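You operate a simulated robot arm through the tools that you are given. There is no shell and no other tool.

You are at the controls of a simulated robot arm. One attempt, no reset.

Task
Wax the stud in the vice, then free it and lay it in the green cradle.
Fine: the wax stick goes back in its stand.

The check looks at the end state, three seconds after you hand in, the way a careful person would. Anything else that was tipped, shoved, dropped, spilled or broken makes it a failure.

Robot
A 6-joint arm with a two-finger parallel gripper, fixed in place. Base frame: the origin is at the foot of the arm, x ahead of it, y to its left, z up; the work surface is at about z = 0. Units: m, rad, N and s.
With the tool pointing down near the work surface it reaches from about 0.14 to 0.58 m from the base axis. Its first joint turns from -1.152 to 1.152 rad. Payload 2.1 kg.
The TCP is the grasp point between the finger pads, 0.03 m short of the fingertips. In the tool frame z runs along the fingers and y along their closing line. Largest opening 0.094 m; finger width 0.028, thickness 0.01; the body of the gripper, 0.05 by 0.096 m, starts 0.055 m behind the TCP.
Orientation is told as [roll, pitch, yaw] about the base's x, y, z axes, in that order, counted from this pose: with the fingers straight down and closing along the base's y, the tool's x points along the base's -x, its y along +y and its z along -z.

Tools
- The arm moves only by the tool drive_tool. Its argument "plan" is text: rows parted by semicolons, each of 7 numbers parted by spaces: the turn, a rotation vector about the base's x, y, z in rad, then the shift along the base's x, y, z in m, then the closure, from 0 (fully open) to 1 (shut). In form: ax ay az x y z hand; .... A call has 1 to 20 rows; each row shifts and turns the commanded pose from where the row before left it. Rows are played at 5 a second. More than 0.05 m and 0.15 rad between two rows, or a gripper value outside its range, and nothing of the call is played. A pose out of reach is approached as far as the arm can. The call stops where the force on the tool passes 70 N (or 10 N more than at its start, if that is more) or the arm is blocked; 0.2 s more then pass. The fingers move at their own pace (about 0.072 m/s each) and stop on an object; they squeeze with about 41 N. The grip force told is the motor's: it shows also when the fingers shut on nothing. Time passes only in rows, and 0.2 s behind the last, so rows that do not move let the fingers close. It gives the time, the measured TCP pose, the force on the tool (base axes), the opening and the grip force at its end, in the units of the frame above (readings bear some noise), with the torque about the TCP (base axes, N m) and any sound that the robot's microphone picked up.
- Cameras (640 x 400 px; columns grow to the right, rows downward): "scene" is fixed at [0.0593, -0.3881, 0.4653]; the picture's right is [0.66, -0.75, 0.00], its down [-0.55, -0.48, -0.68] and it looks along [0.51, 0.45, -0.73] (base axes); focal length 214 px, centre (320, 200). "wrist" rides on the gripper at [0.076, 0.014, -0.103] in the tool frame; the picture's right is [-0.18, 0.98, 0.00], its down [-0.75, -0.14, -0.64] and it looks along [-0.63, -0.12, 0.77] (tool axes); focal length 243 px, centre (320, 200).
- grab_frame(camera): a new picture of that camera. No time passes.
- probe_pixels(camera, pixels): there is no depth. For up to 12 entries [column, row, z] of the newest picture of that camera ("zoom" is the newest enlarged one), the place [x, y] in the base frame at which the ray of that pixel passes the height z, good to about 0.003 m. No time passes.
- close_up(camera, box): a new picture of the part [left, top, right, bottom] of that camera's present view, enlarged. No time passes.
- job_done(): hands the job in; it is judged then, once.

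Open the gripper and draw the arm clear of the work before you hand the job in, unless the task says otherwise.

The tools are called after "Call:" as a command line: name --argument value ..., lists and objects as JSON in quotes. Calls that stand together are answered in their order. drive_tool: Moves the arm, as the interface text tells. Its arguments: {"type":"object","properties":{"plan":{"type":"string"}},"required":["plan"]} The other tools are called the same way: grab_frame (camera) takes a picture; probe_pixels (camera, pixels) gives the place at which the rays of pixels pass given heights; close_up (camera, box) takes an enlarged picture of a part of a camera's view; job_done () hands the job in.

At the start:

```text
time_s: 0.0
tool_pos: [0.3086, 0.1444, 0.359]
orientation: [-0.001, -0.001, -0.001]
wrist_force: [-0.2, 0.6, 0.6]
ft_torque: [-0.01, -0.01, 0.02]
finger_gap: 0.0938
finger_force: 0.1
```

scene: 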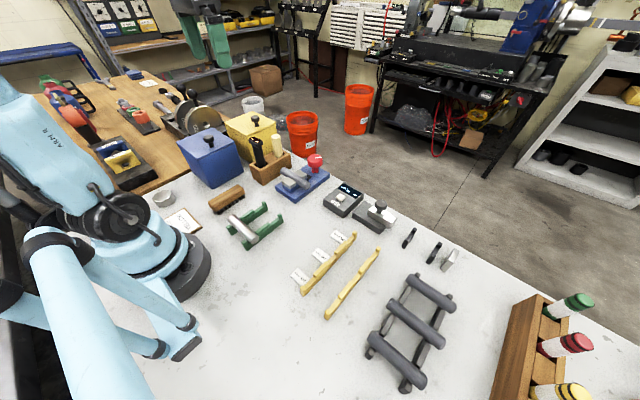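
wrist: 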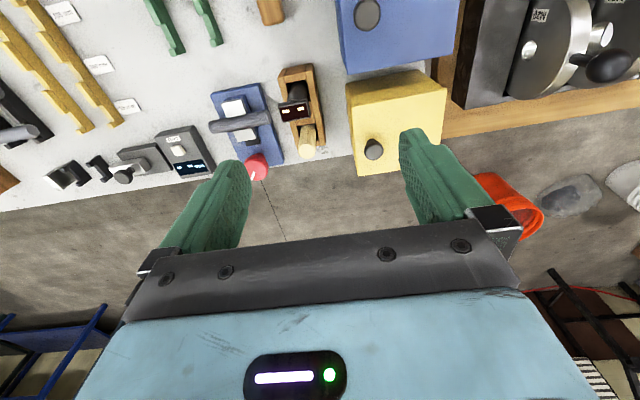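

I can see a blue vice near scene (302,180), a wooden stand near (270,160) and a green cradle near (255,225). I'll enlarge those areas first.

Call:
close_up --camera "scene" --box '[190, 100, 350, 200]'

Call:
close_up --camera "scene" --box '[180, 170, 340, 270]'

Call:
close_up --camera "wrist" --box '[140, 0, 460, 200]'

Call:
close_up --camera "scene" --box '[300, 160, 480, 280]'

```text
4.00 times, centred on (270, 150) of scene
```

zoom: 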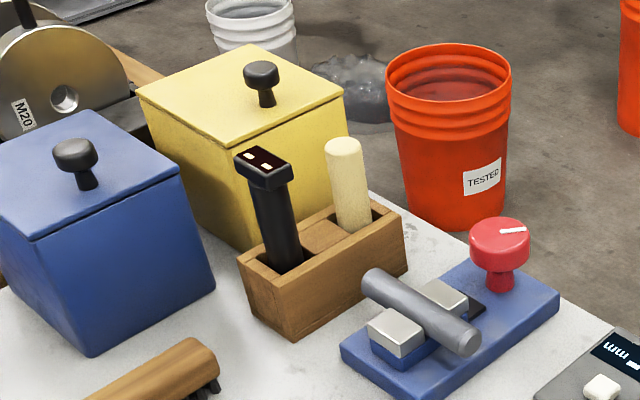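

```text
4.00 times, centred on (260, 220) of scene
```

zoom: 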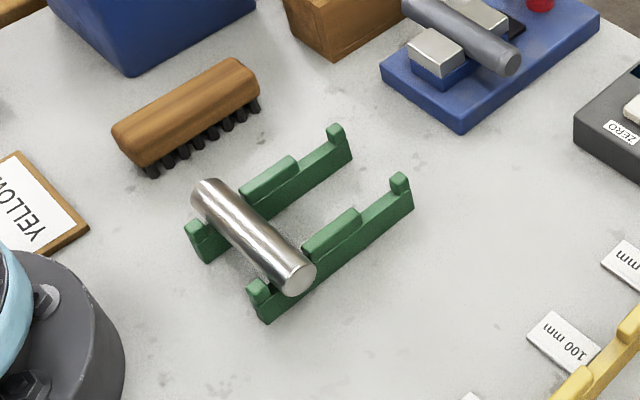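

```text
2.00 times, centred on (300, 100) of wrist
```

zoom: 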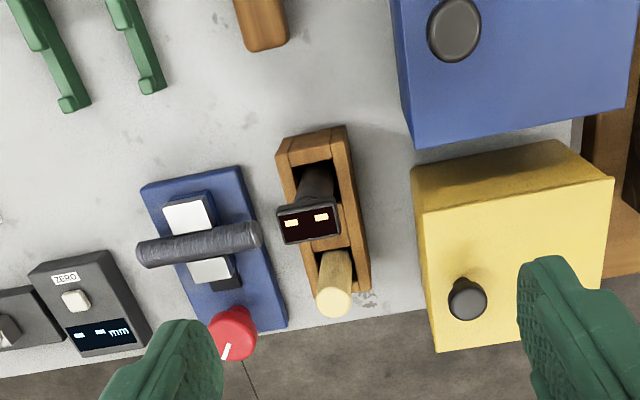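

```text
3.33 times, centred on (390, 220) of scene
```

zoom: 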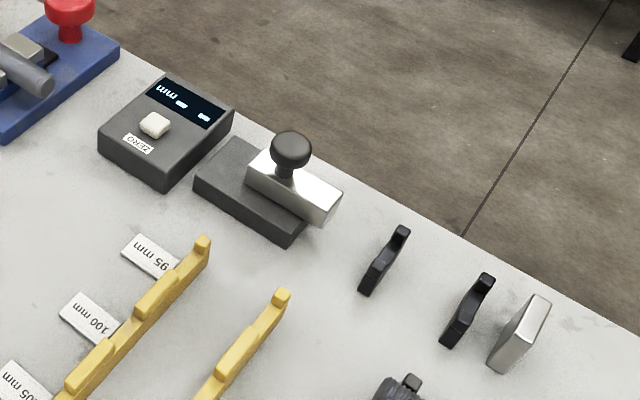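

The vice holds a dull stud with its ends at wrist (210,125) and (271,116), the cream wax stick's top is at wrist (307,151) / scene (275,137), and the red knob is at wrist (257,167). I'll probe these at several heights from both cameras to triangulate.

Call:
probe_pixels --camera "wrist" --pixels '[[210, 125, 0.04], [210, 125, 0.06], [271, 116, 0.04], [271, 116, 0.06], [307, 151, 0.06], [307, 151, 0.09], [307, 151, 0.12], [257, 172, 0.05], [257, 172, 0.08], [293, 110, 0.08], [293, 110, 0.12], [293, 110, 0.16]]'

Call:
probe_pixels --camera "scene" --pixels '[[307, 186, 0.04], [307, 186, 0.06], [282, 169, 0.04], [282, 169, 0.06], [275.5, 136, 0.06], [275.5, 136, 0.09], [275.5, 136, 0.12], [315, 157, 0.05], [315, 157, 0.08], [256, 139, 0.08], [256, 139, 0.12], [256, 139, 0.16]]'

```text
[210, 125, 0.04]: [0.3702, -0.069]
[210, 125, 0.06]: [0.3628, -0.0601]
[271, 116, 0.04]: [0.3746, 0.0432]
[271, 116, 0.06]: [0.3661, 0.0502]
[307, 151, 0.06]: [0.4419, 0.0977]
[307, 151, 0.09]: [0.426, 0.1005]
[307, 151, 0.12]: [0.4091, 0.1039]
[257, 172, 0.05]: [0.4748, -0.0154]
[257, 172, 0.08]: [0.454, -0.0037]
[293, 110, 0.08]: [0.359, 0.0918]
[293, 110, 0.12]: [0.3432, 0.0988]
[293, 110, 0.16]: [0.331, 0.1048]
```

```text
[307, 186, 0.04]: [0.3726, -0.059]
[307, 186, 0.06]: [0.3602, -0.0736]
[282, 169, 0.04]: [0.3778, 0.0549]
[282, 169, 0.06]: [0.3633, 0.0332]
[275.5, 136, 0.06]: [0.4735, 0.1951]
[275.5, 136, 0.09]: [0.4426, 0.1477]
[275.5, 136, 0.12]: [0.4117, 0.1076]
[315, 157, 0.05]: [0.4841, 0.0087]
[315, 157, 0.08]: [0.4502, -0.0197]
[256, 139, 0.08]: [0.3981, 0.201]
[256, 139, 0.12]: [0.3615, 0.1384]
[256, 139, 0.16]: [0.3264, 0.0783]
```

Triangulation puts the stud along y at about x≈0.369, z≈0.047, the wax top at about (0.409,0.104,0.122), and the knob at about (0.459,-0.008,0.07). I'll move the arm back and down through free air to see the vice and stand more closely with the wrist camera.

Call:
drive_tool --plan "0 0 0 -0.022 -0.022 -0.015 0; 0 0 0 -0.022 -0.022 -0.015 0; 0 0 0 -0.022 -0.022 -0.015 0; 0 0 0 -0.022 -0.022 -0.015 0; 0 0 0 0 0 0 0"

Call:
grab_frame --camera "wrist"

Call:
close_up --camera "wrist" --box '[200, 40, 440, 190]'

```text
time_s: 1.2
tool_pos: [0.2169, 0.057, 0.2996]
orientation: [0.0, -0.002, -0.001]
wrist_force: [0.1, 0.3, 0.0]
ft_torque: [-0.02, 0.02, 0.01]
finger_gap: 0.0939
finger_force: 0.0
```

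```text
taken
```

wrist: 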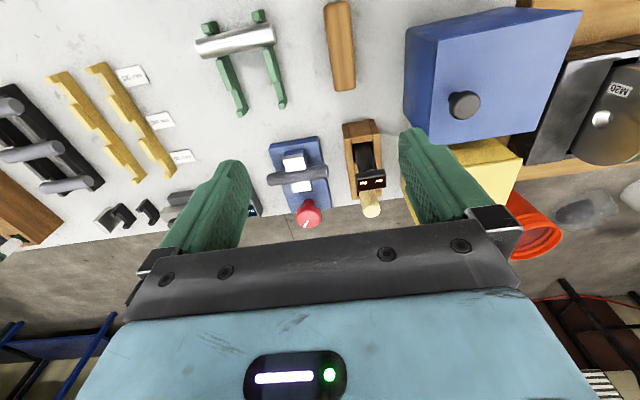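

```text
2.67 times, centred on (320, 115) of wrist
```

zoom: 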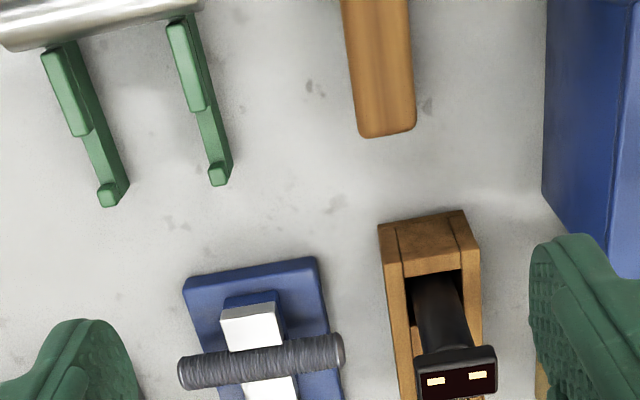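

The view shows the stand end at wrist (342,124), the vice at (298,172), and the cradle at (240,60). I'll triangulate the stand corners, vice corners and cradle rails.

Call:
probe_pixels --camera "wrist" --pixels '[[342, 124, 0.04], [342, 124, 0.06], [374, 119, 0.04], [374, 119, 0.06], [269, 146, 0.01], [269, 146, 0.02], [318, 137, 0.01], [318, 137, 0.02], [241, 116, 0.015], [282, 107, 0.015], [267, 178, 0.047], [327, 172, 0.047]]'

Call:
probe_pixels --camera "scene" --pixels '[[249.5, 165.5, 0.04], [249.5, 165.5, 0.06], [261, 172, 0.04], [261, 172, 0.06], [292, 153, 0.06], [292, 153, 0.04], [275, 187.5, 0.015], [299, 200, 0.015], [265, 203, 0.015], [281, 215, 0.015], [329, 176, 0.015], [300, 161, 0.015]]'

Call:
close_up --camera "scene" --box '[240, 120, 320, 170]'

Call:
close_up --camera "scene" --box '[265, 145, 345, 205]'

Call:
close_up --camera "wrist" --box '[250, 110, 410, 230]'

```text
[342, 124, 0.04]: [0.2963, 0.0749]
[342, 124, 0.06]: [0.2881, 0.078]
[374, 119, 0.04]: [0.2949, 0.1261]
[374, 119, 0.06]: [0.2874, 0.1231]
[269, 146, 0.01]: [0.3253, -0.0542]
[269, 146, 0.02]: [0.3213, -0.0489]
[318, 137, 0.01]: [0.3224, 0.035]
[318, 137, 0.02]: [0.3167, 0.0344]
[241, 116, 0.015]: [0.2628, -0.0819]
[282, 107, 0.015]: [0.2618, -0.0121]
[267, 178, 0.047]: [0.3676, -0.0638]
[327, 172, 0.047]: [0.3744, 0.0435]
```

```text
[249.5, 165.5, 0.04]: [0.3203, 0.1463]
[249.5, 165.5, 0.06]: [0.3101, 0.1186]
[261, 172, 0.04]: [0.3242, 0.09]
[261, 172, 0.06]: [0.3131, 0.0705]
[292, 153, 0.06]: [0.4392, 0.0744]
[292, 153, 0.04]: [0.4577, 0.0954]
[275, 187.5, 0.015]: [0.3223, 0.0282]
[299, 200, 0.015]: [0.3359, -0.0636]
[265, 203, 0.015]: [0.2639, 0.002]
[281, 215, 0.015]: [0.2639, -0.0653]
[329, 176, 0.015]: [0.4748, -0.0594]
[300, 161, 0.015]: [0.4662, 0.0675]
```

```text
8.00 times, centred on (280, 145) of scene
```

zoom: 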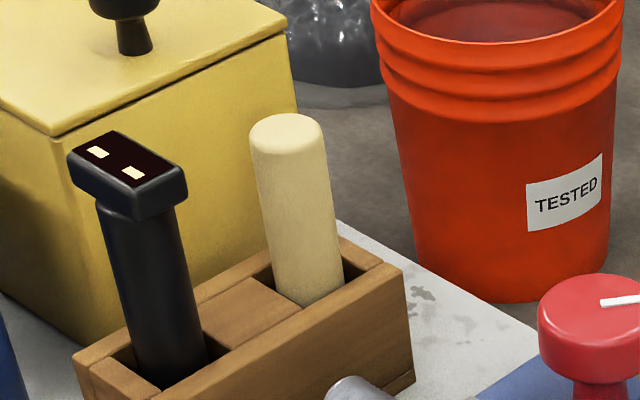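

```text
6.67 times, centred on (305, 175) of scene
```

zoom: 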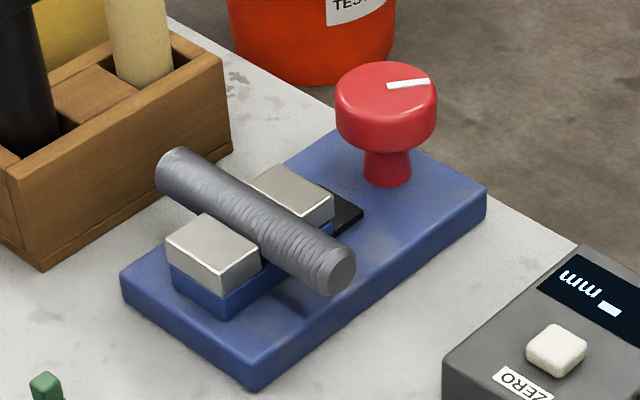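

```text
3.33 times, centred on (330, 170) of wrist
```

zoom: 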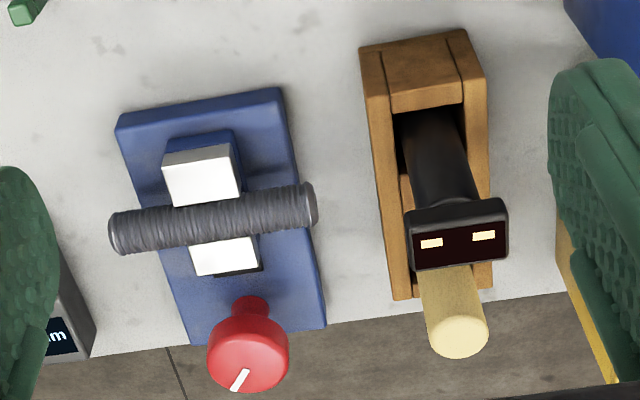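

The stand is about x 0.313–0.44, y 0.07–0.12, roughly 0.06 tall, with the stick at its far end. Before bringing the gripper there, I'll check where the yellow box's near corner, scene (248,137), and its knob sit, along with the stand and vice corners.

Call:
probe_pixels --camera "scene" --pixels '[[248, 137.5, 0.08], [248, 137.5, 0.1], [248, 137.5, 0.12], [276, 124, 0.1], [255, 118, 0.14], [290, 153, 0.06], [275.3, 187.5, 0.02], [295.2, 200.2, 0.02], [330, 174.3, 0.02], [295.2, 202.5, 0.0], [249.8, 164.5, 0.06], [290.5, 153, 0.055]]'

Call:
probe_pixels --camera "wrist" --pixels '[[269, 147, 0.0], [318.6, 136.3, 0.0], [332, 206, 0.0], [350.7, 199, 0.06], [371, 219, 0.12], [371, 219, 0.11], [305, 180, 0.05], [290, 170, 0.05], [307, 191, 0.05], [293, 193, 0.05], [308.5, 215, 0.07], [308.5, 215, 0.08]]'

```text
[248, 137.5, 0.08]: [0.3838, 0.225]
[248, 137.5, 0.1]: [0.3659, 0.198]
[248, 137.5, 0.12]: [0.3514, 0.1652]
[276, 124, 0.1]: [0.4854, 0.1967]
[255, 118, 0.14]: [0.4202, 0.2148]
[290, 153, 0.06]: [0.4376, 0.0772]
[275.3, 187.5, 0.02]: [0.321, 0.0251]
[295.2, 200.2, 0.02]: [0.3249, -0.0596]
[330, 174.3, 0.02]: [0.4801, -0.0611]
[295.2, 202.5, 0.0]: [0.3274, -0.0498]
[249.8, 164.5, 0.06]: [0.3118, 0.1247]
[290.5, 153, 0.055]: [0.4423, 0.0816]
```

```text
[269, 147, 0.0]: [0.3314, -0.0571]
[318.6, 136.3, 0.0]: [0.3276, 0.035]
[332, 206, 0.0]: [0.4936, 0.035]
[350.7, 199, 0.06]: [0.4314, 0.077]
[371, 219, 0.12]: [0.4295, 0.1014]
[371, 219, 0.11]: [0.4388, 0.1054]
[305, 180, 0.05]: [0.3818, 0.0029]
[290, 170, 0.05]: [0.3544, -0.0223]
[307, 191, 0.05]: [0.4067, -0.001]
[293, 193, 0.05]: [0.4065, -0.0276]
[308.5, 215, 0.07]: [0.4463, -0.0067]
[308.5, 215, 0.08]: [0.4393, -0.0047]
```

The yellow box starts near y≈0.18, so there is room around the stick. I'll move to about (0.28,0.09,0.22) for a closer view of the stick and stand before grasping.

Call:
drive_tool --plan "0 0 0 0.021 0.012 -0.025 0; 0 0 0 0.021 0.012 -0.025 0; 0 0 0 0.021 0.012 -0.025 0; 0 0 0 0 0 0 0"

Call:
grab_frame --camera "wrist"

Call:
close_up --camera "wrist" --box '[180, 60, 440, 220]'

```text
time_s: 2.2
tool_pos: [0.2816, 0.0938, 0.2247]
orientation: [0.002, 0.0, -0.002]
wrist_force: [0.2, -1.2, 0.1]
ft_torque: [0.04, 0.03, 0.02]
finger_gap: 0.094
finger_force: 0.1
```

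```text
taken
```

wrist: 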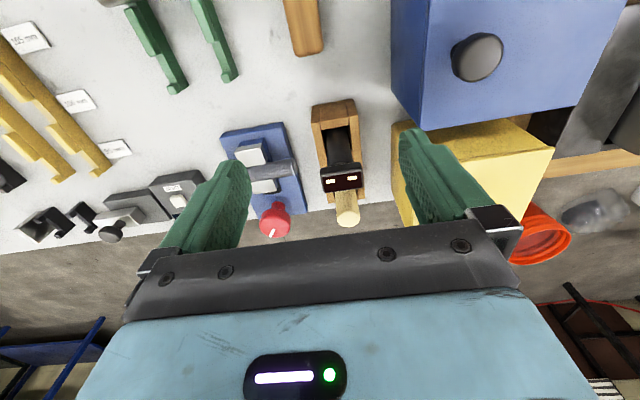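

```text
2.46 times, centred on (310, 140) of wrist
```

zoom: 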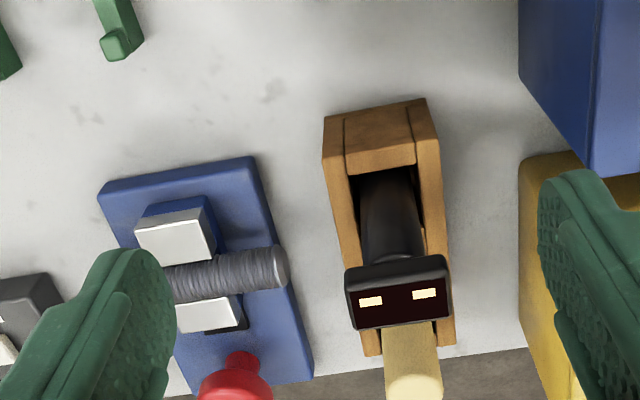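

The stick's top is now at wrist about (347,221), right beside the black tool's head. I'll probe it at the candidate heights.

Call:
close_up --camera "wrist" --box '[280, 150, 420, 240]'

Call:
probe_pixels --camera "wrist" --pixels '[[347, 221, 0.11], [347, 221, 0.12], [347, 221, 0.13], [322, 172, 0.14], [361, 170, 0.14], [364, 190, 0.14], [325, 194, 0.14]]'

Call:
probe_pixels --camera "scene" --pixels '[[275.6, 136, 0.12], [275.6, 136, 0.125], [275.6, 136, 0.13], [271.3, 137, 0.125], [280.3, 137, 0.125], [256, 139.5, 0.14], [256, 139.5, 0.145]]'

```text
4.44 times, centred on (350, 195) of wrist
```

zoom: 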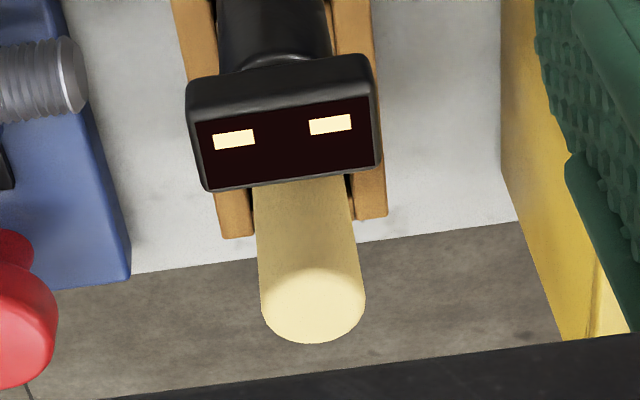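

```text
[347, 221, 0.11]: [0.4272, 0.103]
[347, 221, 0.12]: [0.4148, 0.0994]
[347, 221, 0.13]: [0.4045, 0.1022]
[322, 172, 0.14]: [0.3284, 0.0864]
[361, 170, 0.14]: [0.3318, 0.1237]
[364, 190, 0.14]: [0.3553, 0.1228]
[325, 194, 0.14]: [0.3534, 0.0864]
```

```text
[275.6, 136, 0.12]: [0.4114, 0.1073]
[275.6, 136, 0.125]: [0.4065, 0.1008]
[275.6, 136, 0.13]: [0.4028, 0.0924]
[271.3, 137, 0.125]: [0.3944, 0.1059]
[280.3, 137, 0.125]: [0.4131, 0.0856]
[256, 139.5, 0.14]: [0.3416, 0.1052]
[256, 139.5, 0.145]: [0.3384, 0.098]
```

The stick's top centre comes out at about (0.41,0.102,0.123), with a diameter of about 0.026. I'll traverse at height to above it with the gripper partly closed, then come down to TCP z≈0.14 and check.

Call:
drive_tool --plan "0 0 0 0.043 0.003 0 0.2; 0 0 0 0.043 0.003 0 0.35; 0 0 0 0.042 0.002 0 0.35; 0 0 0 0 0 -0.03 0.35; 0 0 0 0 0 -0.03 0.35; 0 0 0 0 0 -0.02 0.35; 0 0 0 0 0 0 0.35"

Call:
grab_frame --camera "wrist"

Call:
close_up --camera "scene" --box '[200, 60, 360, 180]'

```text
time_s: 3.8
tool_pos: [0.409, 0.1012, 0.1427]
orientation: [0.001, -0.001, -0.001]
wrist_force: [0.0, 0.5, 0.2]
ft_torque: [0.02, 0.0, -0.03]
finger_gap: 0.0611
finger_force: 0.1
```

```text
taken
```

wrist: 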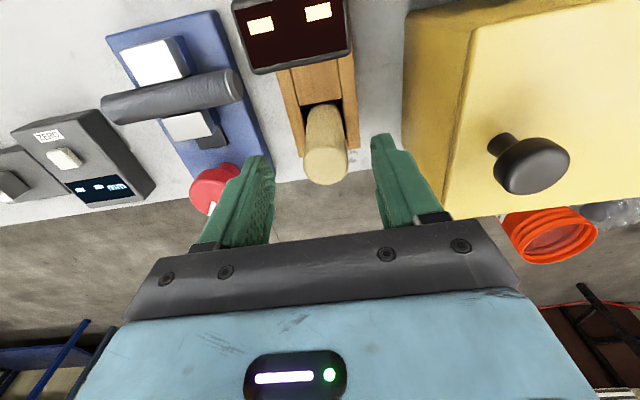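

```text
3.33 times, centred on (280, 120) of scene
```

zoom: 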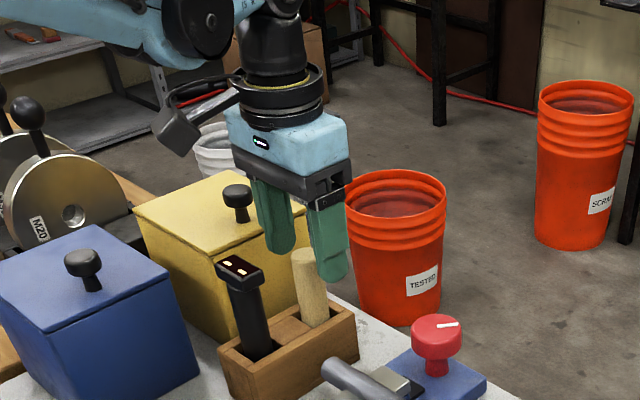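

The stick's top at wrist (326,166) sits between the fingers. I'll verify the offset with a probe and closeup before descending.

Call:
close_up --camera "wrist" --box '[240, 90, 400, 190]'

Call:
probe_pixels --camera "wrist" --pixels '[[326, 166, 0.12], [326, 166, 0.125], [304, 162, 0.12], [347, 162, 0.12]]'

```text
4.00 times, centred on (320, 140) of wrist
```

zoom: 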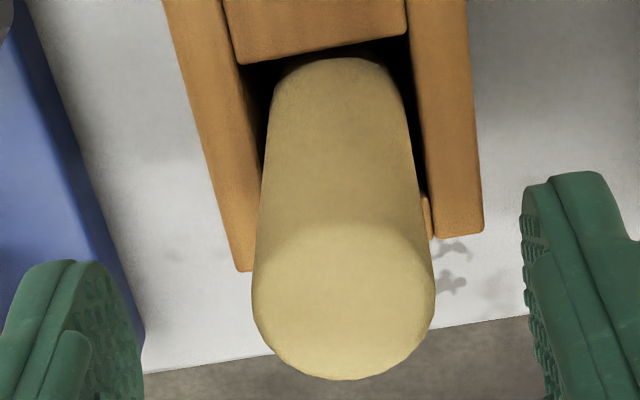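

```text
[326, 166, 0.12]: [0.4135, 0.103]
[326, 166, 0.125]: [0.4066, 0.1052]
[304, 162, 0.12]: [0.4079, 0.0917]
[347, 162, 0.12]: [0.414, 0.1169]
```

The stick centre is about (0.411,0.104), nearly centred in the gripper. I'll descend to TCP z≈0.10, which keeps the tips above the stand, and close on the stick.

Call:
drive_tool --plan "0 0 0 0.001 0.0025 -0.015 0.35; 0 0 0 0 0 -0.015 0.35; 0 0 0 0 0 -0.013 0.35; 0 0 0 0 0 0 0.5; 0 0 0 0 0 0 0.65; 0 0 0 0 0 0 0.85; 0 0 0 0 0 0 0.85; 0 0 0 0 0 0 0.85"

Call:
grab_frame --camera "wrist"

Call:
close_up --camera "scene" --box '[200, 80, 360, 200]'

```text
time_s: 5.6
tool_pos: [0.4101, 0.1038, 0.0995]
orientation: [-0.001, -0.002, -0.004]
wrist_force: [0.0, -1.3, -0.2]
ft_torque: [-0.03, 0.03, 0.05]
finger_gap: 0.0271
finger_force: 41.2
```

```text
taken
```

wrist: 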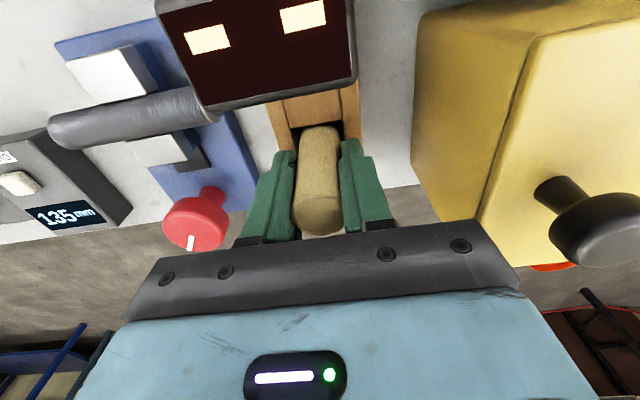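

```text
3.33 times, centred on (280, 140) of scene
```

zoom: 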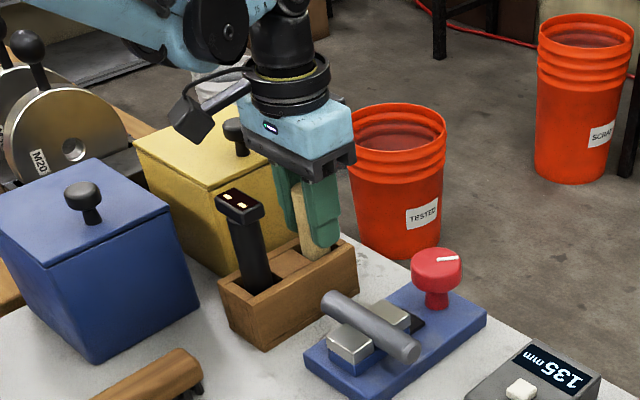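

I have a grip: gap 0.027, force 41 N, at TCP (0.4101,0.1038,0.0995), which I'll use as the return pose. I'll lift straight up clear of the stand.

Call:
drive_tool --plan "0 0 0 0 0 0.02 0.85; 0 0 0 0 0 0.03 0.85; 0 0 0 0 0 0.04 0.85; 0 0 0 0 0 0.04 0.85; 0 0 0 0 0 0 0.85"

Call:
grab_frame --camera "wrist"

Call:
grab_frame --camera "scene"

Call:
close_up --camera "scene" --box '[200, 40, 360, 160]'

```text
time_s: 6.8
tool_pos: [0.4127, 0.1037, 0.229]
orientation: [0.001, -0.002, -0.001]
wrist_force: [0.1, -0.1, -1.3]
ft_torque: [0.0, 0.0, 0.02]
finger_gap: 0.0266
finger_force: 40.6
```

```text
taken
```

wrist: 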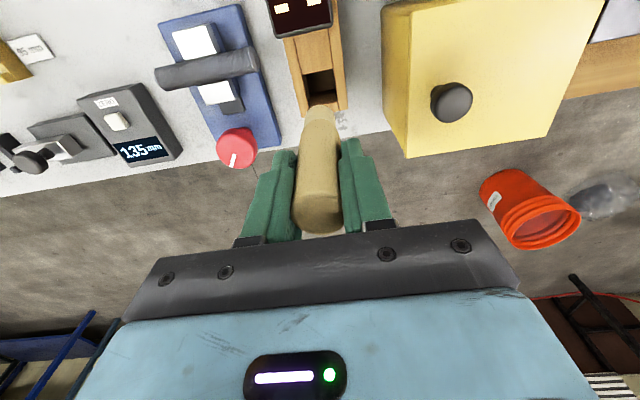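

```text
taken
```

scene: 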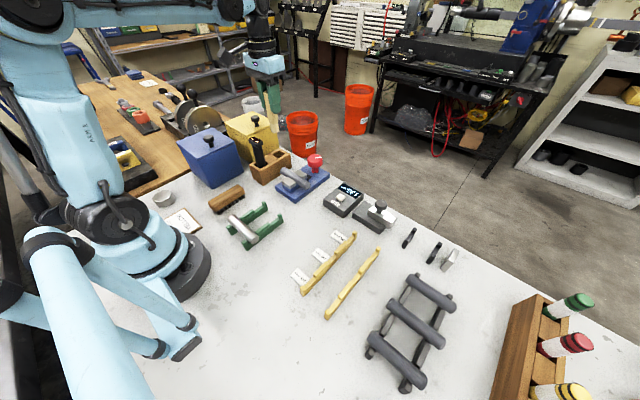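

```text
3.33 times, centred on (280, 100) of scene
```

zoom: 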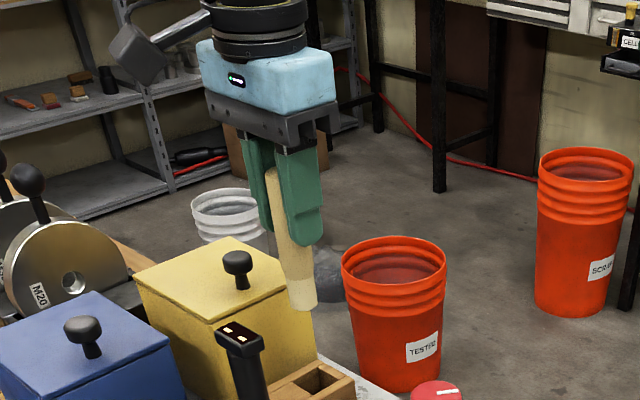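

The stick is out, with its lower tip at scene about (275,131). I'll probe that to learn the tip height.

Call:
probe_pixels --camera "scene" --pixels '[[275, 132, 0.12], [275, 132, 0.13], [275, 132, 0.14], [270, 129, 0.13], [279, 129, 0.13]]'

Call:
probe_pixels --camera "wrist" --pixels '[[320, 108, 0.12], [320, 108, 0.13], [320, 108, 0.14]]'

```text
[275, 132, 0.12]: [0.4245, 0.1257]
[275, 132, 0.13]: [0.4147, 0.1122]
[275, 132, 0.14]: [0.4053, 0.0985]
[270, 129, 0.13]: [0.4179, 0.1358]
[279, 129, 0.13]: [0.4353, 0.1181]
```

```text
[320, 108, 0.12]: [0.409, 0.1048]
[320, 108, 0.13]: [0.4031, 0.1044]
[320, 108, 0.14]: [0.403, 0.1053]
```

The tip is about 0.094 below the TCP, so contact with the stud's top (z≈0.059) should come near TCP z≈0.153. I'll move over the −y half of the stud and stop just above it.

Call:
drive_tool --plan "0 0 0 -0.011 -0.037 0 0.85; 0 0 0 -0.011 -0.037 0 0.85; 0 0 0 -0.011 -0.037 0 0.85; 0 0 0 -0.0105 -0.037 0 0.85; 0 0 0 0 0 -0.03 0.85; 0 0 0 0 0 -0.03 0.85; 0 0 0 0 0 0 0.85"

Call:
close_up --camera "wrist" --box '[220, 40, 420, 240]'

Call:
close_up --camera "scene" --box '[250, 110, 360, 200]'

```text
time_s: 8.4
tool_pos: [0.3682, -0.0447, 0.172]
orientation: [-0.002, -0.001, -0.001]
wrist_force: [1.4, 1.2, -0.5]
ft_torque: [-0.01, -0.01, -0.01]
finger_gap: 0.0268
finger_force: 40.7
```

```text
2.00 times, centred on (320, 140) of wrist
```

zoom: 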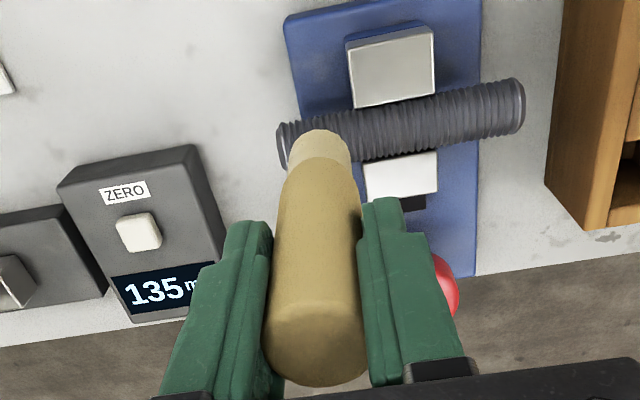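

```text
4.44 times, centred on (305, 155) of scene
```

zoom: 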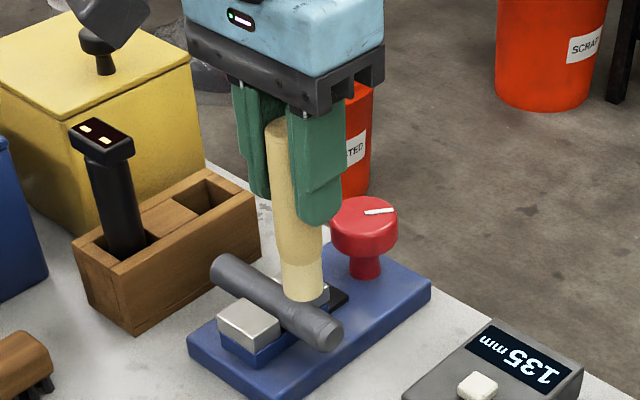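

The lighter wax tip hovers over the −y half of the stud. I'll descend 12 mm in small steps and check the force.

Call:
drive_tool --plan "0 0 0 0.0005 0 -0.004 0.85; 0 0 0 0 0 -0.004 0.85; 0 0 0 0 0 -0.004 0.85; 0 0 0 0 0 0 0.85"

Call:
close_up --camera "scene" --box '[270, 140, 340, 196]'

Call:
close_up --camera "wrist" --box '[250, 60, 390, 160]'

```text
time_s: 9.4
tool_pos: [0.3685, -0.0445, 0.1588]
orientation: [-0.001, -0.002, -0.001]
wrist_force: [-0.4, -0.3, -0.9]
ft_torque: [0.01, 0.01, 0.02]
finger_gap: 0.0267
finger_force: 41.3
```

```text
7.14 times, centred on (305, 168) of scene
```

zoom: 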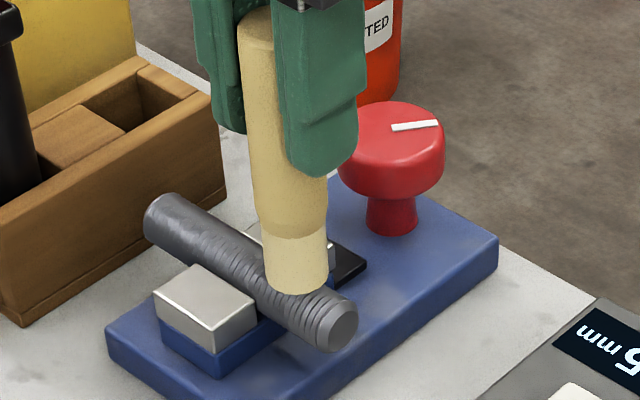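

```text
4.00 times, centred on (320, 110) of wrist
```

zoom: 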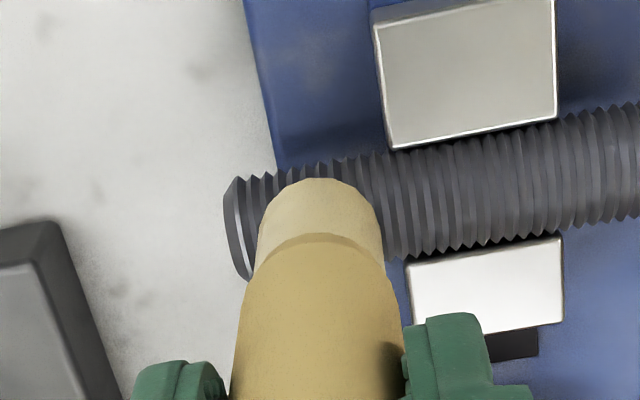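

No contact yet at TCP z 0.1588, with the tip just above the threads in both views. I'll descend 2 mm at a time.

Call:
drive_tool --plan "0 0 0 0 0 -0.002 0.85; 0 0 0 0 0 0 0.85"

Call:
drive_tool --plan "0 0 0 0 0 -0.002 0.85; 0 0 0 0 0 0 0.85"

Call:
close_up --camera "scene" --box '[270, 140, 340, 196]'

```text
time_s: 10.0
tool_pos: [0.3688, -0.0443, 0.1559]
orientation: [0.0, -0.002, -0.002]
wrist_force: [0.5, -0.9, -0.4]
ft_torque: [0.01, 0.01, 0.0]
finger_gap: 0.0271
finger_force: 41.3
```

```text
time_s: 10.6
tool_pos: [0.3695, -0.0443, 0.1557]
orientation: [-0.001, -0.003, -0.003]
wrist_force: [0.5, 0.5, -0.9]
ft_torque: [0.0, -0.01, 0.02]
finger_gap: 0.0264
finger_force: 40.8
```

```text
7.14 times, centred on (305, 168) of scene
```

zoom: 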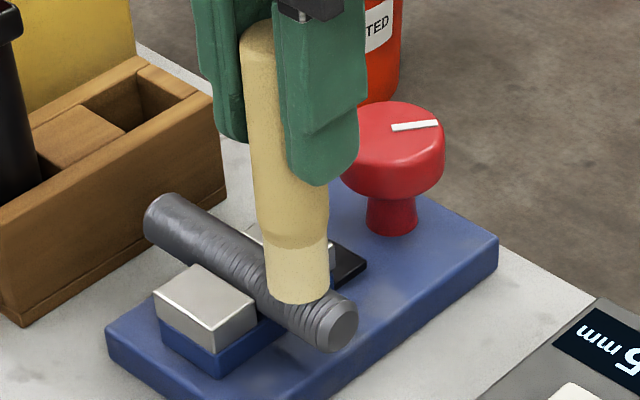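

Still no clear force (−0.9 N is within noise). I'll continue down in 1.5 mm steps.

Call:
drive_tool --plan "0 0 0 0 0 -0.0015 0.85; 0 0 0 0 0 0 0.85"

Call:
drive_tool --plan "0 0 0 0 0 -0.0015 0.85; 0 0 0 0 0 0 0.85"

Call:
close_up --camera "wrist" --box '[250, 60, 390, 160]'

```text
time_s: 11.2
tool_pos: [0.3689, -0.0436, 0.153]
orientation: [0.0, -0.001, -0.001]
wrist_force: [-0.7, -0.1, 7.5]
ft_torque: [0.33, 0.07, 0.03]
finger_gap: 0.0266
finger_force: 41.2
```

```text
time_s: 11.8
tool_pos: [0.3691, -0.0441, 0.152]
orientation: [-0.004, -0.002, -0.001]
wrist_force: [0.5, -9.4, 32.3]
ft_torque: [-0.65, -0.16, -0.01]
finger_gap: 0.0268
finger_force: 41.0
```

```text
4.00 times, centred on (320, 110) of wrist
```

zoom: 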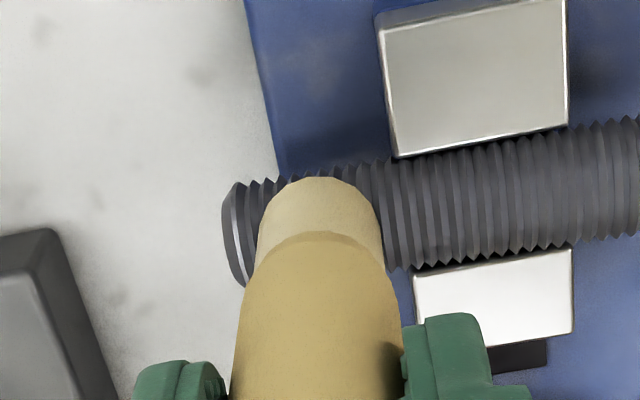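

Contact: 7.5 N at z 0.153, then 32 N, so it is stiff. I'll back off about 1.2 mm to a light press and stroke a short way toward the −y end, following the stud's slight yaw.

Call:
drive_tool --plan "0 0 0 0 0 -0 0.85; 0 0 0 0 0 0.0012 0.85; 0 0 0 -0.0002 -0.005 0 0.85; 0 0 0 -0.0002 -0.005 0 0.85; 0 0 0 0 0 0 0.85"

Call:
close_up --camera "wrist" --box '[250, 60, 390, 160]'

Call:
close_up --camera "scene" --box '[270, 140, 340, 196]'

```text
time_s: 13.0
tool_pos: [0.3678, -0.0542, 0.1526]
orientation: [-0.001, -0.001, 0.0]
wrist_force: [-0.9, 0.5, 1.9]
ft_torque: [-0.11, 0.01, 0.03]
finger_gap: 0.0268
finger_force: 41.3
```

```text
4.00 times, centred on (320, 110) of wrist
```

zoom: 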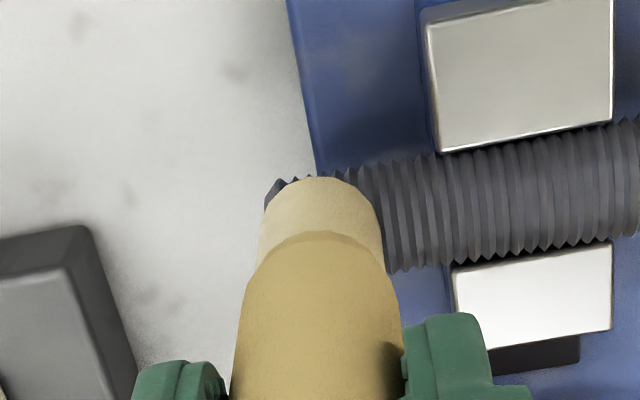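

```text
7.14 times, centred on (305, 168) of scene
```

zoom: 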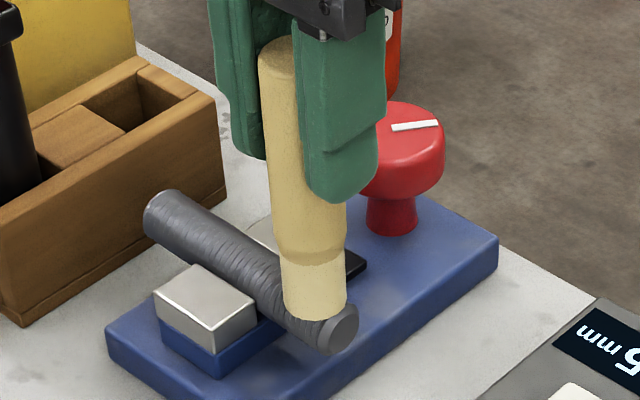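

Force is light (1.9 N) and no wax shows yet. I'll press 0.5 mm more and stroke toward +y.

Call:
drive_tool --plan "0 0 0 0 0 -0.0005 0.85; 0 0 0 0.0002 0.005 0 0.85; 0 0 0 0.0002 0.005 0 0.85; 0 0 0 0.0003 0.006 0 0.85; 0 0 0 0.0003 0.006 0 0.85; 0 0 0 0 0 0 0.85"

Call:
close_up --camera "wrist" --box '[230, 60, 370, 160]'

Call:
close_up --camera "scene" --box '[270, 140, 340, 196]'

```text
time_s: 14.4
tool_pos: [0.3682, -0.0329, 0.1529]
orientation: [-0.007, -0.004, -0.001]
wrist_force: [1.3, -17.0, 47.1]
ft_torque: [-1.45, -0.21, -0.07]
finger_gap: 0.0266
finger_force: 41.2
```

```text
4.00 times, centred on (300, 110) of wrist
```

zoom: 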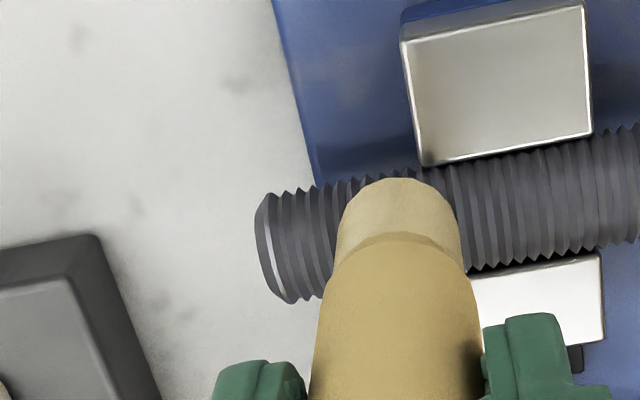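

```text
7.14 times, centred on (305, 168) of scene
```

zoom: 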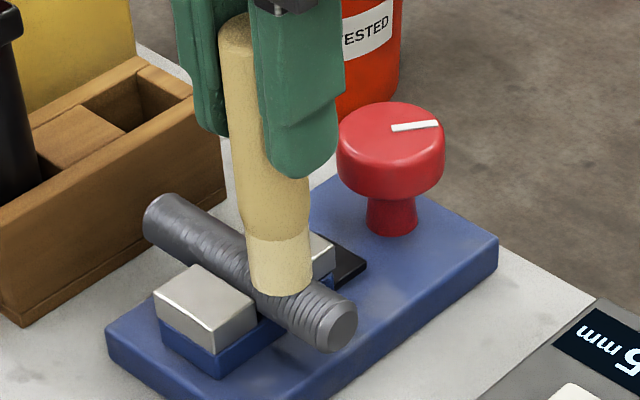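

Force rose to 47 N with −17 N in y, so the tip is riding up onto something, likely the jaw or threads. I'll back straight up and inspect the stud and tip.

Call:
drive_tool --plan "0 0 0 0 0 0.005 0.85; 0 0 0 0 0 0.02 0.85; 0 0 0 0 0 0.02 0.85; 0 0 0 0 0.03 0 0.85; 0 0 0 0 0.03 0 0.85; 0 0 0 0 0 0 0.85"

Call:
grab_frame --camera "wrist"

Call:
close_up --camera "wrist" --box '[180, 60, 360, 170]'

Call:
close_up --camera "scene" --box '[270, 140, 340, 196]'

```text
time_s: 15.8
tool_pos: [0.3686, 0.0282, 0.1968]
orientation: [-0.001, -0.002, -0.001]
wrist_force: [0.2, -0.4, -0.2]
ft_torque: [-0.01, 0.01, 0.02]
finger_gap: 0.0263
finger_force: 41.2
```

```text
taken
```

wrist: 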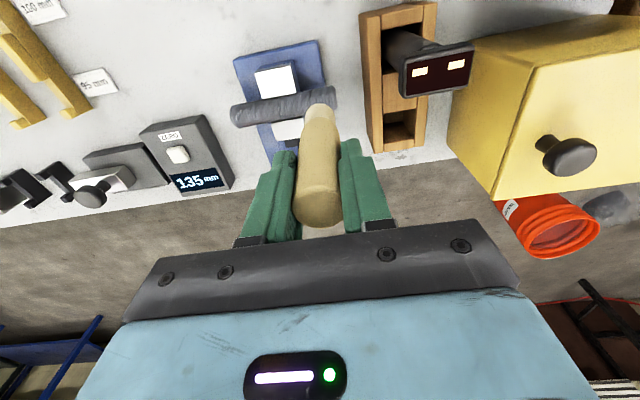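

```text
3.56 times, centred on (270, 115) of wrist
```

zoom: 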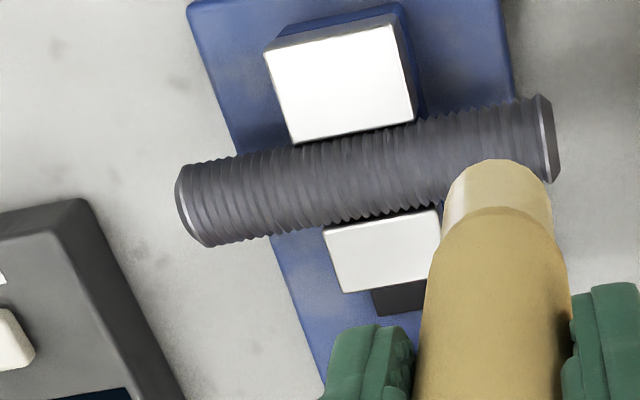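

```text
7.14 times, centred on (305, 168) of scene
```

zoom: 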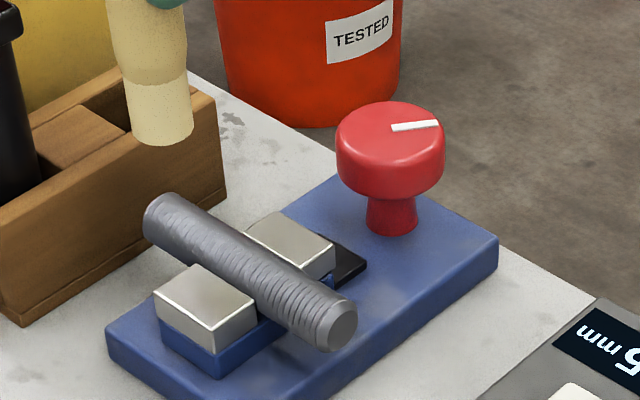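

No obvious tint yet. I'll zoom in hard on the stud to compare the rubbed −y end with the unrubbed +y end.

Call:
close_up --camera "wrist" --box '[224, 80, 344, 135]'

Call:
close_up --camera "scene" --box '[280, 165, 312, 192]'

Call:
close_up --camera "scene" --box '[350, 260, 470, 400]'

Call:
close_up --camera "scene" --box '[480, 270, 640, 400]'

Call:
close_up --camera "scene" --box '[215, 195, 275, 250]'

```text
5.33 times, centred on (284, 108) of wrist
```

zoom: 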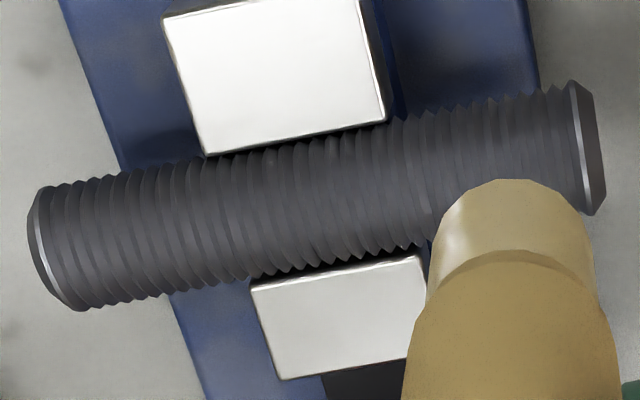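

```text
14.81 times, centred on (296, 178) of scene
```

zoom: 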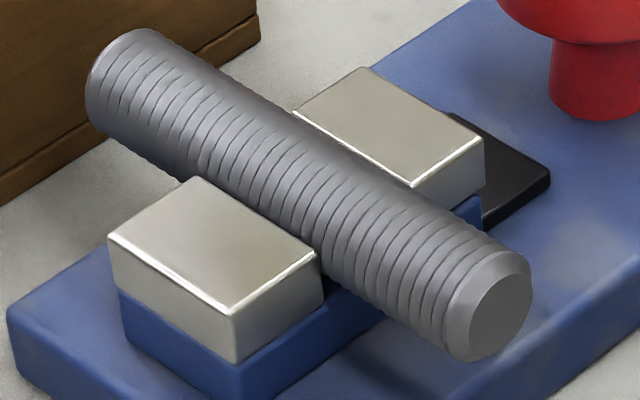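

```text
2.86 times, centred on (410, 330) of scene
```

zoom: 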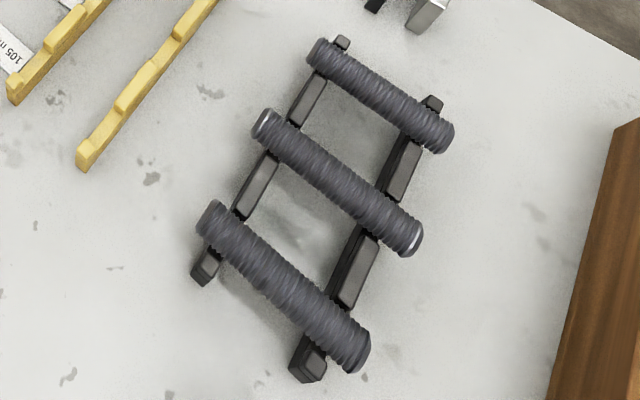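

```text
3.08 times, centred on (560, 335) of scene
```

zoom: 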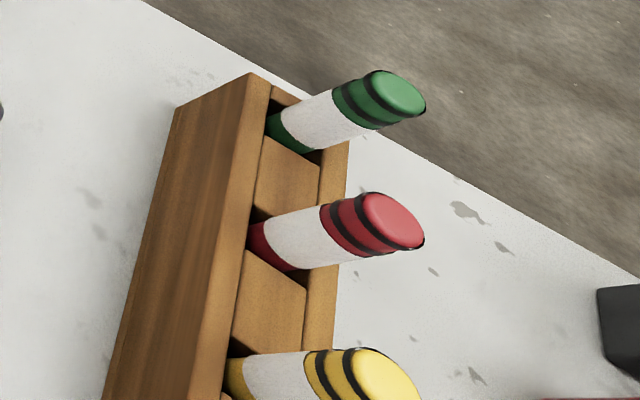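

```text
7.27 times, centred on (245, 222) of scene
```

zoom: 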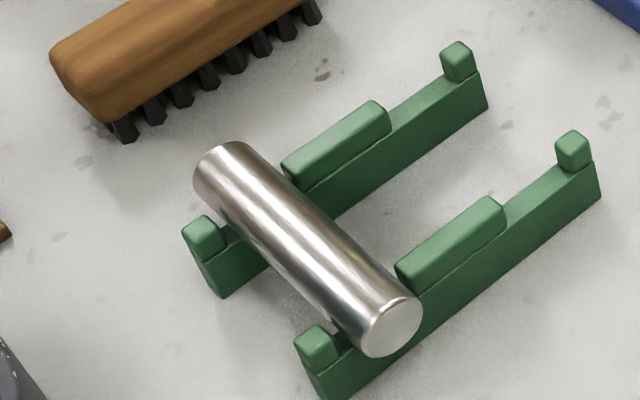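

The threads look unchanged so far. I'll locate the stud axis precisely from this view, with the ends at wrist (333.7,98.6) and (233.4,117.4), and also probe the jaw edges.

Call:
probe_pixels --camera "wrist" --pixels '[[333.7, 98.6, 0.047], [233.4, 117.4, 0.047], [262.5, 99.5, 0.055], [296.5, 93.5, 0.055], [271, 124, 0.055], [303, 118, 0.055], [276, 141.5, 0.055], [255, 73, 0.055], [290, 70.5, 0.055]]'

Call:
probe_pixels --camera "scene" --pixels '[[308.2, 186.2, 0.047], [281.5, 170.5, 0.047], [303, 176.7, 0.055], [290, 185.2, 0.055], [297.5, 181.8, 0.055], [288.2, 176.4, 0.055], [278.3, 174.2, 0.04]]'

```text
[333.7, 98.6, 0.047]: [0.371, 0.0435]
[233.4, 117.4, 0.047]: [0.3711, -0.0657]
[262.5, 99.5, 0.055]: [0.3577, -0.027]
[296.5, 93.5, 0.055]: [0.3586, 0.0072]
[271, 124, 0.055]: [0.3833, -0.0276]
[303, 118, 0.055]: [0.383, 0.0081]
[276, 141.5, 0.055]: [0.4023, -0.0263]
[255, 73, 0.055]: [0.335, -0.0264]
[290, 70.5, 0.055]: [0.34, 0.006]
```

```text
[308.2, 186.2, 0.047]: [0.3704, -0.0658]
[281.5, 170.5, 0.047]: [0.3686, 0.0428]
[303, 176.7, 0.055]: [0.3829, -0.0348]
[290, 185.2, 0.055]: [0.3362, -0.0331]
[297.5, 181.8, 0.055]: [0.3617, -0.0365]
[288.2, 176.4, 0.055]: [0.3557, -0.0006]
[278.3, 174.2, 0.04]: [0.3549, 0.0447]
```

The stud axis is at x≈0.371, y from −0.066 to 0.043, and the jaws span y −0.03 to 0.007 below its crest. I'll touch down at y≈0.028 to compare the crest height there.

Call:
drive_tool --plan "0 0 0 0.0025 0 -0.02 0.85; 0 0 0 0 0 -0.018 0.85; 0 0 0 0 0 -0.002 0.85; 0 0 0 0 0 0 0.85; 0 0 0 0 0 0 0.85"

Call:
drive_tool --plan "0 0 0 0 0 -0.001 0.85; 0 0 0 0 0 0 0.85"

Call:
drive_tool --plan "0 0 0 0 0 -0.001 0.85; 0 0 0 0 0 0 0.85"

```text
time_s: 17.0
tool_pos: [0.37, 0.0284, 0.1577]
orientation: [0.0, -0.001, -0.003]
wrist_force: [0.2, -0.5, 0.1]
ft_torque: [-0.03, 0.0, 0.0]
finger_gap: 0.0268
finger_force: 41.6
```

```text
time_s: 17.6
tool_pos: [0.3718, 0.0293, 0.1568]
orientation: [0.001, -0.002, -0.001]
wrist_force: [-1.8, 1.7, 8.2]
ft_torque: [-0.18, 0.12, -0.01]
finger_gap: 0.0267
finger_force: 41.2
```

```text
time_s: 18.2
tool_pos: [0.3705, 0.0284, 0.1549]
orientation: [0.0, -0.001, 0.0]
wrist_force: [0.2, 4.5, 15.0]
ft_torque: [0.45, 0.0, -0.01]
finger_gap: 0.0266
finger_force: 41.3
```

Contact here is about 3 mm higher than at the −y end, so the stud tilts up toward +y with a slope of about 0.045. I'll stroke along that slope to the +y end and back a little.

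Call:
drive_tool --plan "0 0 0 0 0.005 0.0003 0.85; 0 0 0 0 0.005 0.0002 0.85; 0 0 0 0 0.004 0.0002 0.85; 0 0 0 0 -0.005 -0.0002 0.85; 0 0 0 0 -0.005 -0.0002 0.85; 0 0 0 0 -0.005 -0.0003 0.85; 0 0 0 0 0 0 0.85"

Call:
close_up --camera "scene" --box '[270, 150, 320, 192]'

Call:
close_up --camera "wrist" --box '[220, 70, 360, 160]'

```text
time_s: 19.8
tool_pos: [0.372, 0.0267, 0.1546]
orientation: [0.0, -0.002, -0.001]
wrist_force: [0.5, 0.0, 1.9]
ft_torque: [-0.15, -0.06, -0.02]
finger_gap: 0.0266
finger_force: 41.0
```

```text
9.52 times, centred on (295, 171) of scene
```

zoom: 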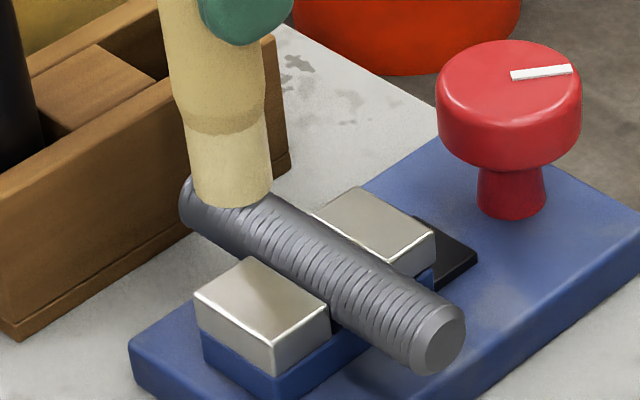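

```text
4.44 times, centred on (290, 115) of wrist
```

zoom: 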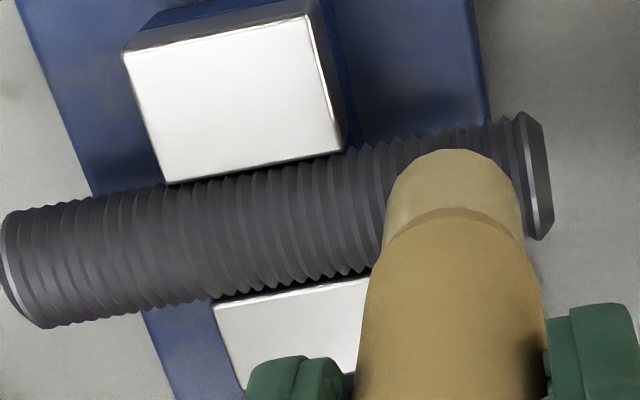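

Force has fallen to 1.9 N with no visible wax. I'll press slightly more and stroke toward −y along the slope, in segments with force checks.

Call:
drive_tool --plan "0 0 0 0 0 -0.0006 0.85; 0 0 0 0 -0.006 -0.0002 0.85; 0 0 0 0 -0.006 -0.0002 0.85; 0 0 0 0 -0.006 -0.0002 0.85"

Call:
drive_tool --plan "0 0 0 0 -0.006 -0.0002 0.85; 0 0 0 0 -0.006 -0.0002 0.85; 0 0 0 0 -0.006 -0.0002 0.85"

Call:
close_up --camera "scene" --box '[270, 150, 320, 192]'

Call:
close_up --camera "wrist" --box '[220, 70, 400, 170]'

```text
time_s: 20.8
tool_pos: [0.3709, 0.0095, 0.1545]
orientation: [0.004, -0.003, -0.001]
wrist_force: [1.0, 11.8, 32.4]
ft_torque: [1.13, -0.12, 0.01]
finger_gap: 0.0268
finger_force: 40.9
```

```text
time_s: 21.6
tool_pos: [0.3707, -0.009, 0.1542]
orientation: [0.002, -0.003, -0.001]
wrist_force: [-1.0, 11.0, 29.0]
ft_torque: [1.09, 0.04, 0.02]
finger_gap: 0.0266
finger_force: 40.9
```

```text
9.52 times, centred on (295, 171) of scene
```

zoom: 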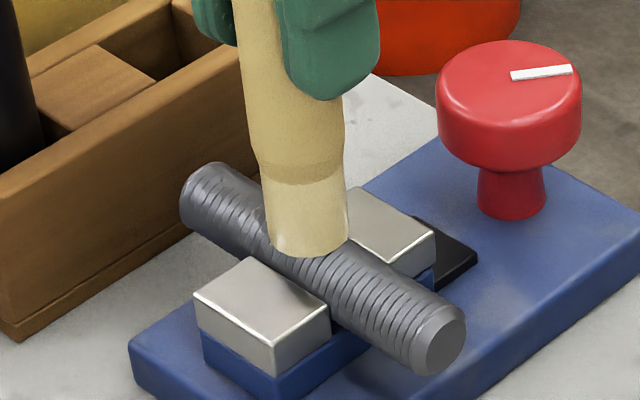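

```text
3.56 times, centred on (310, 120) of wrist
```

zoom: 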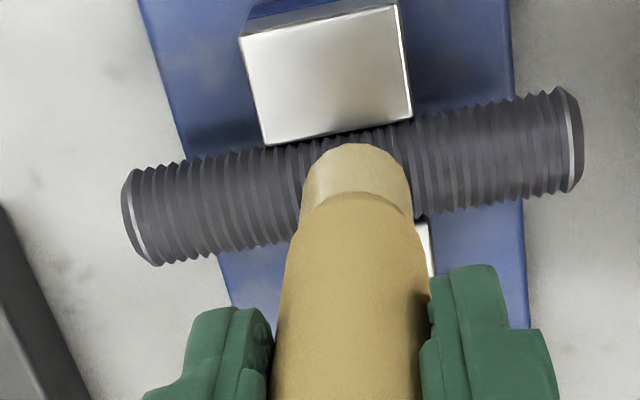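

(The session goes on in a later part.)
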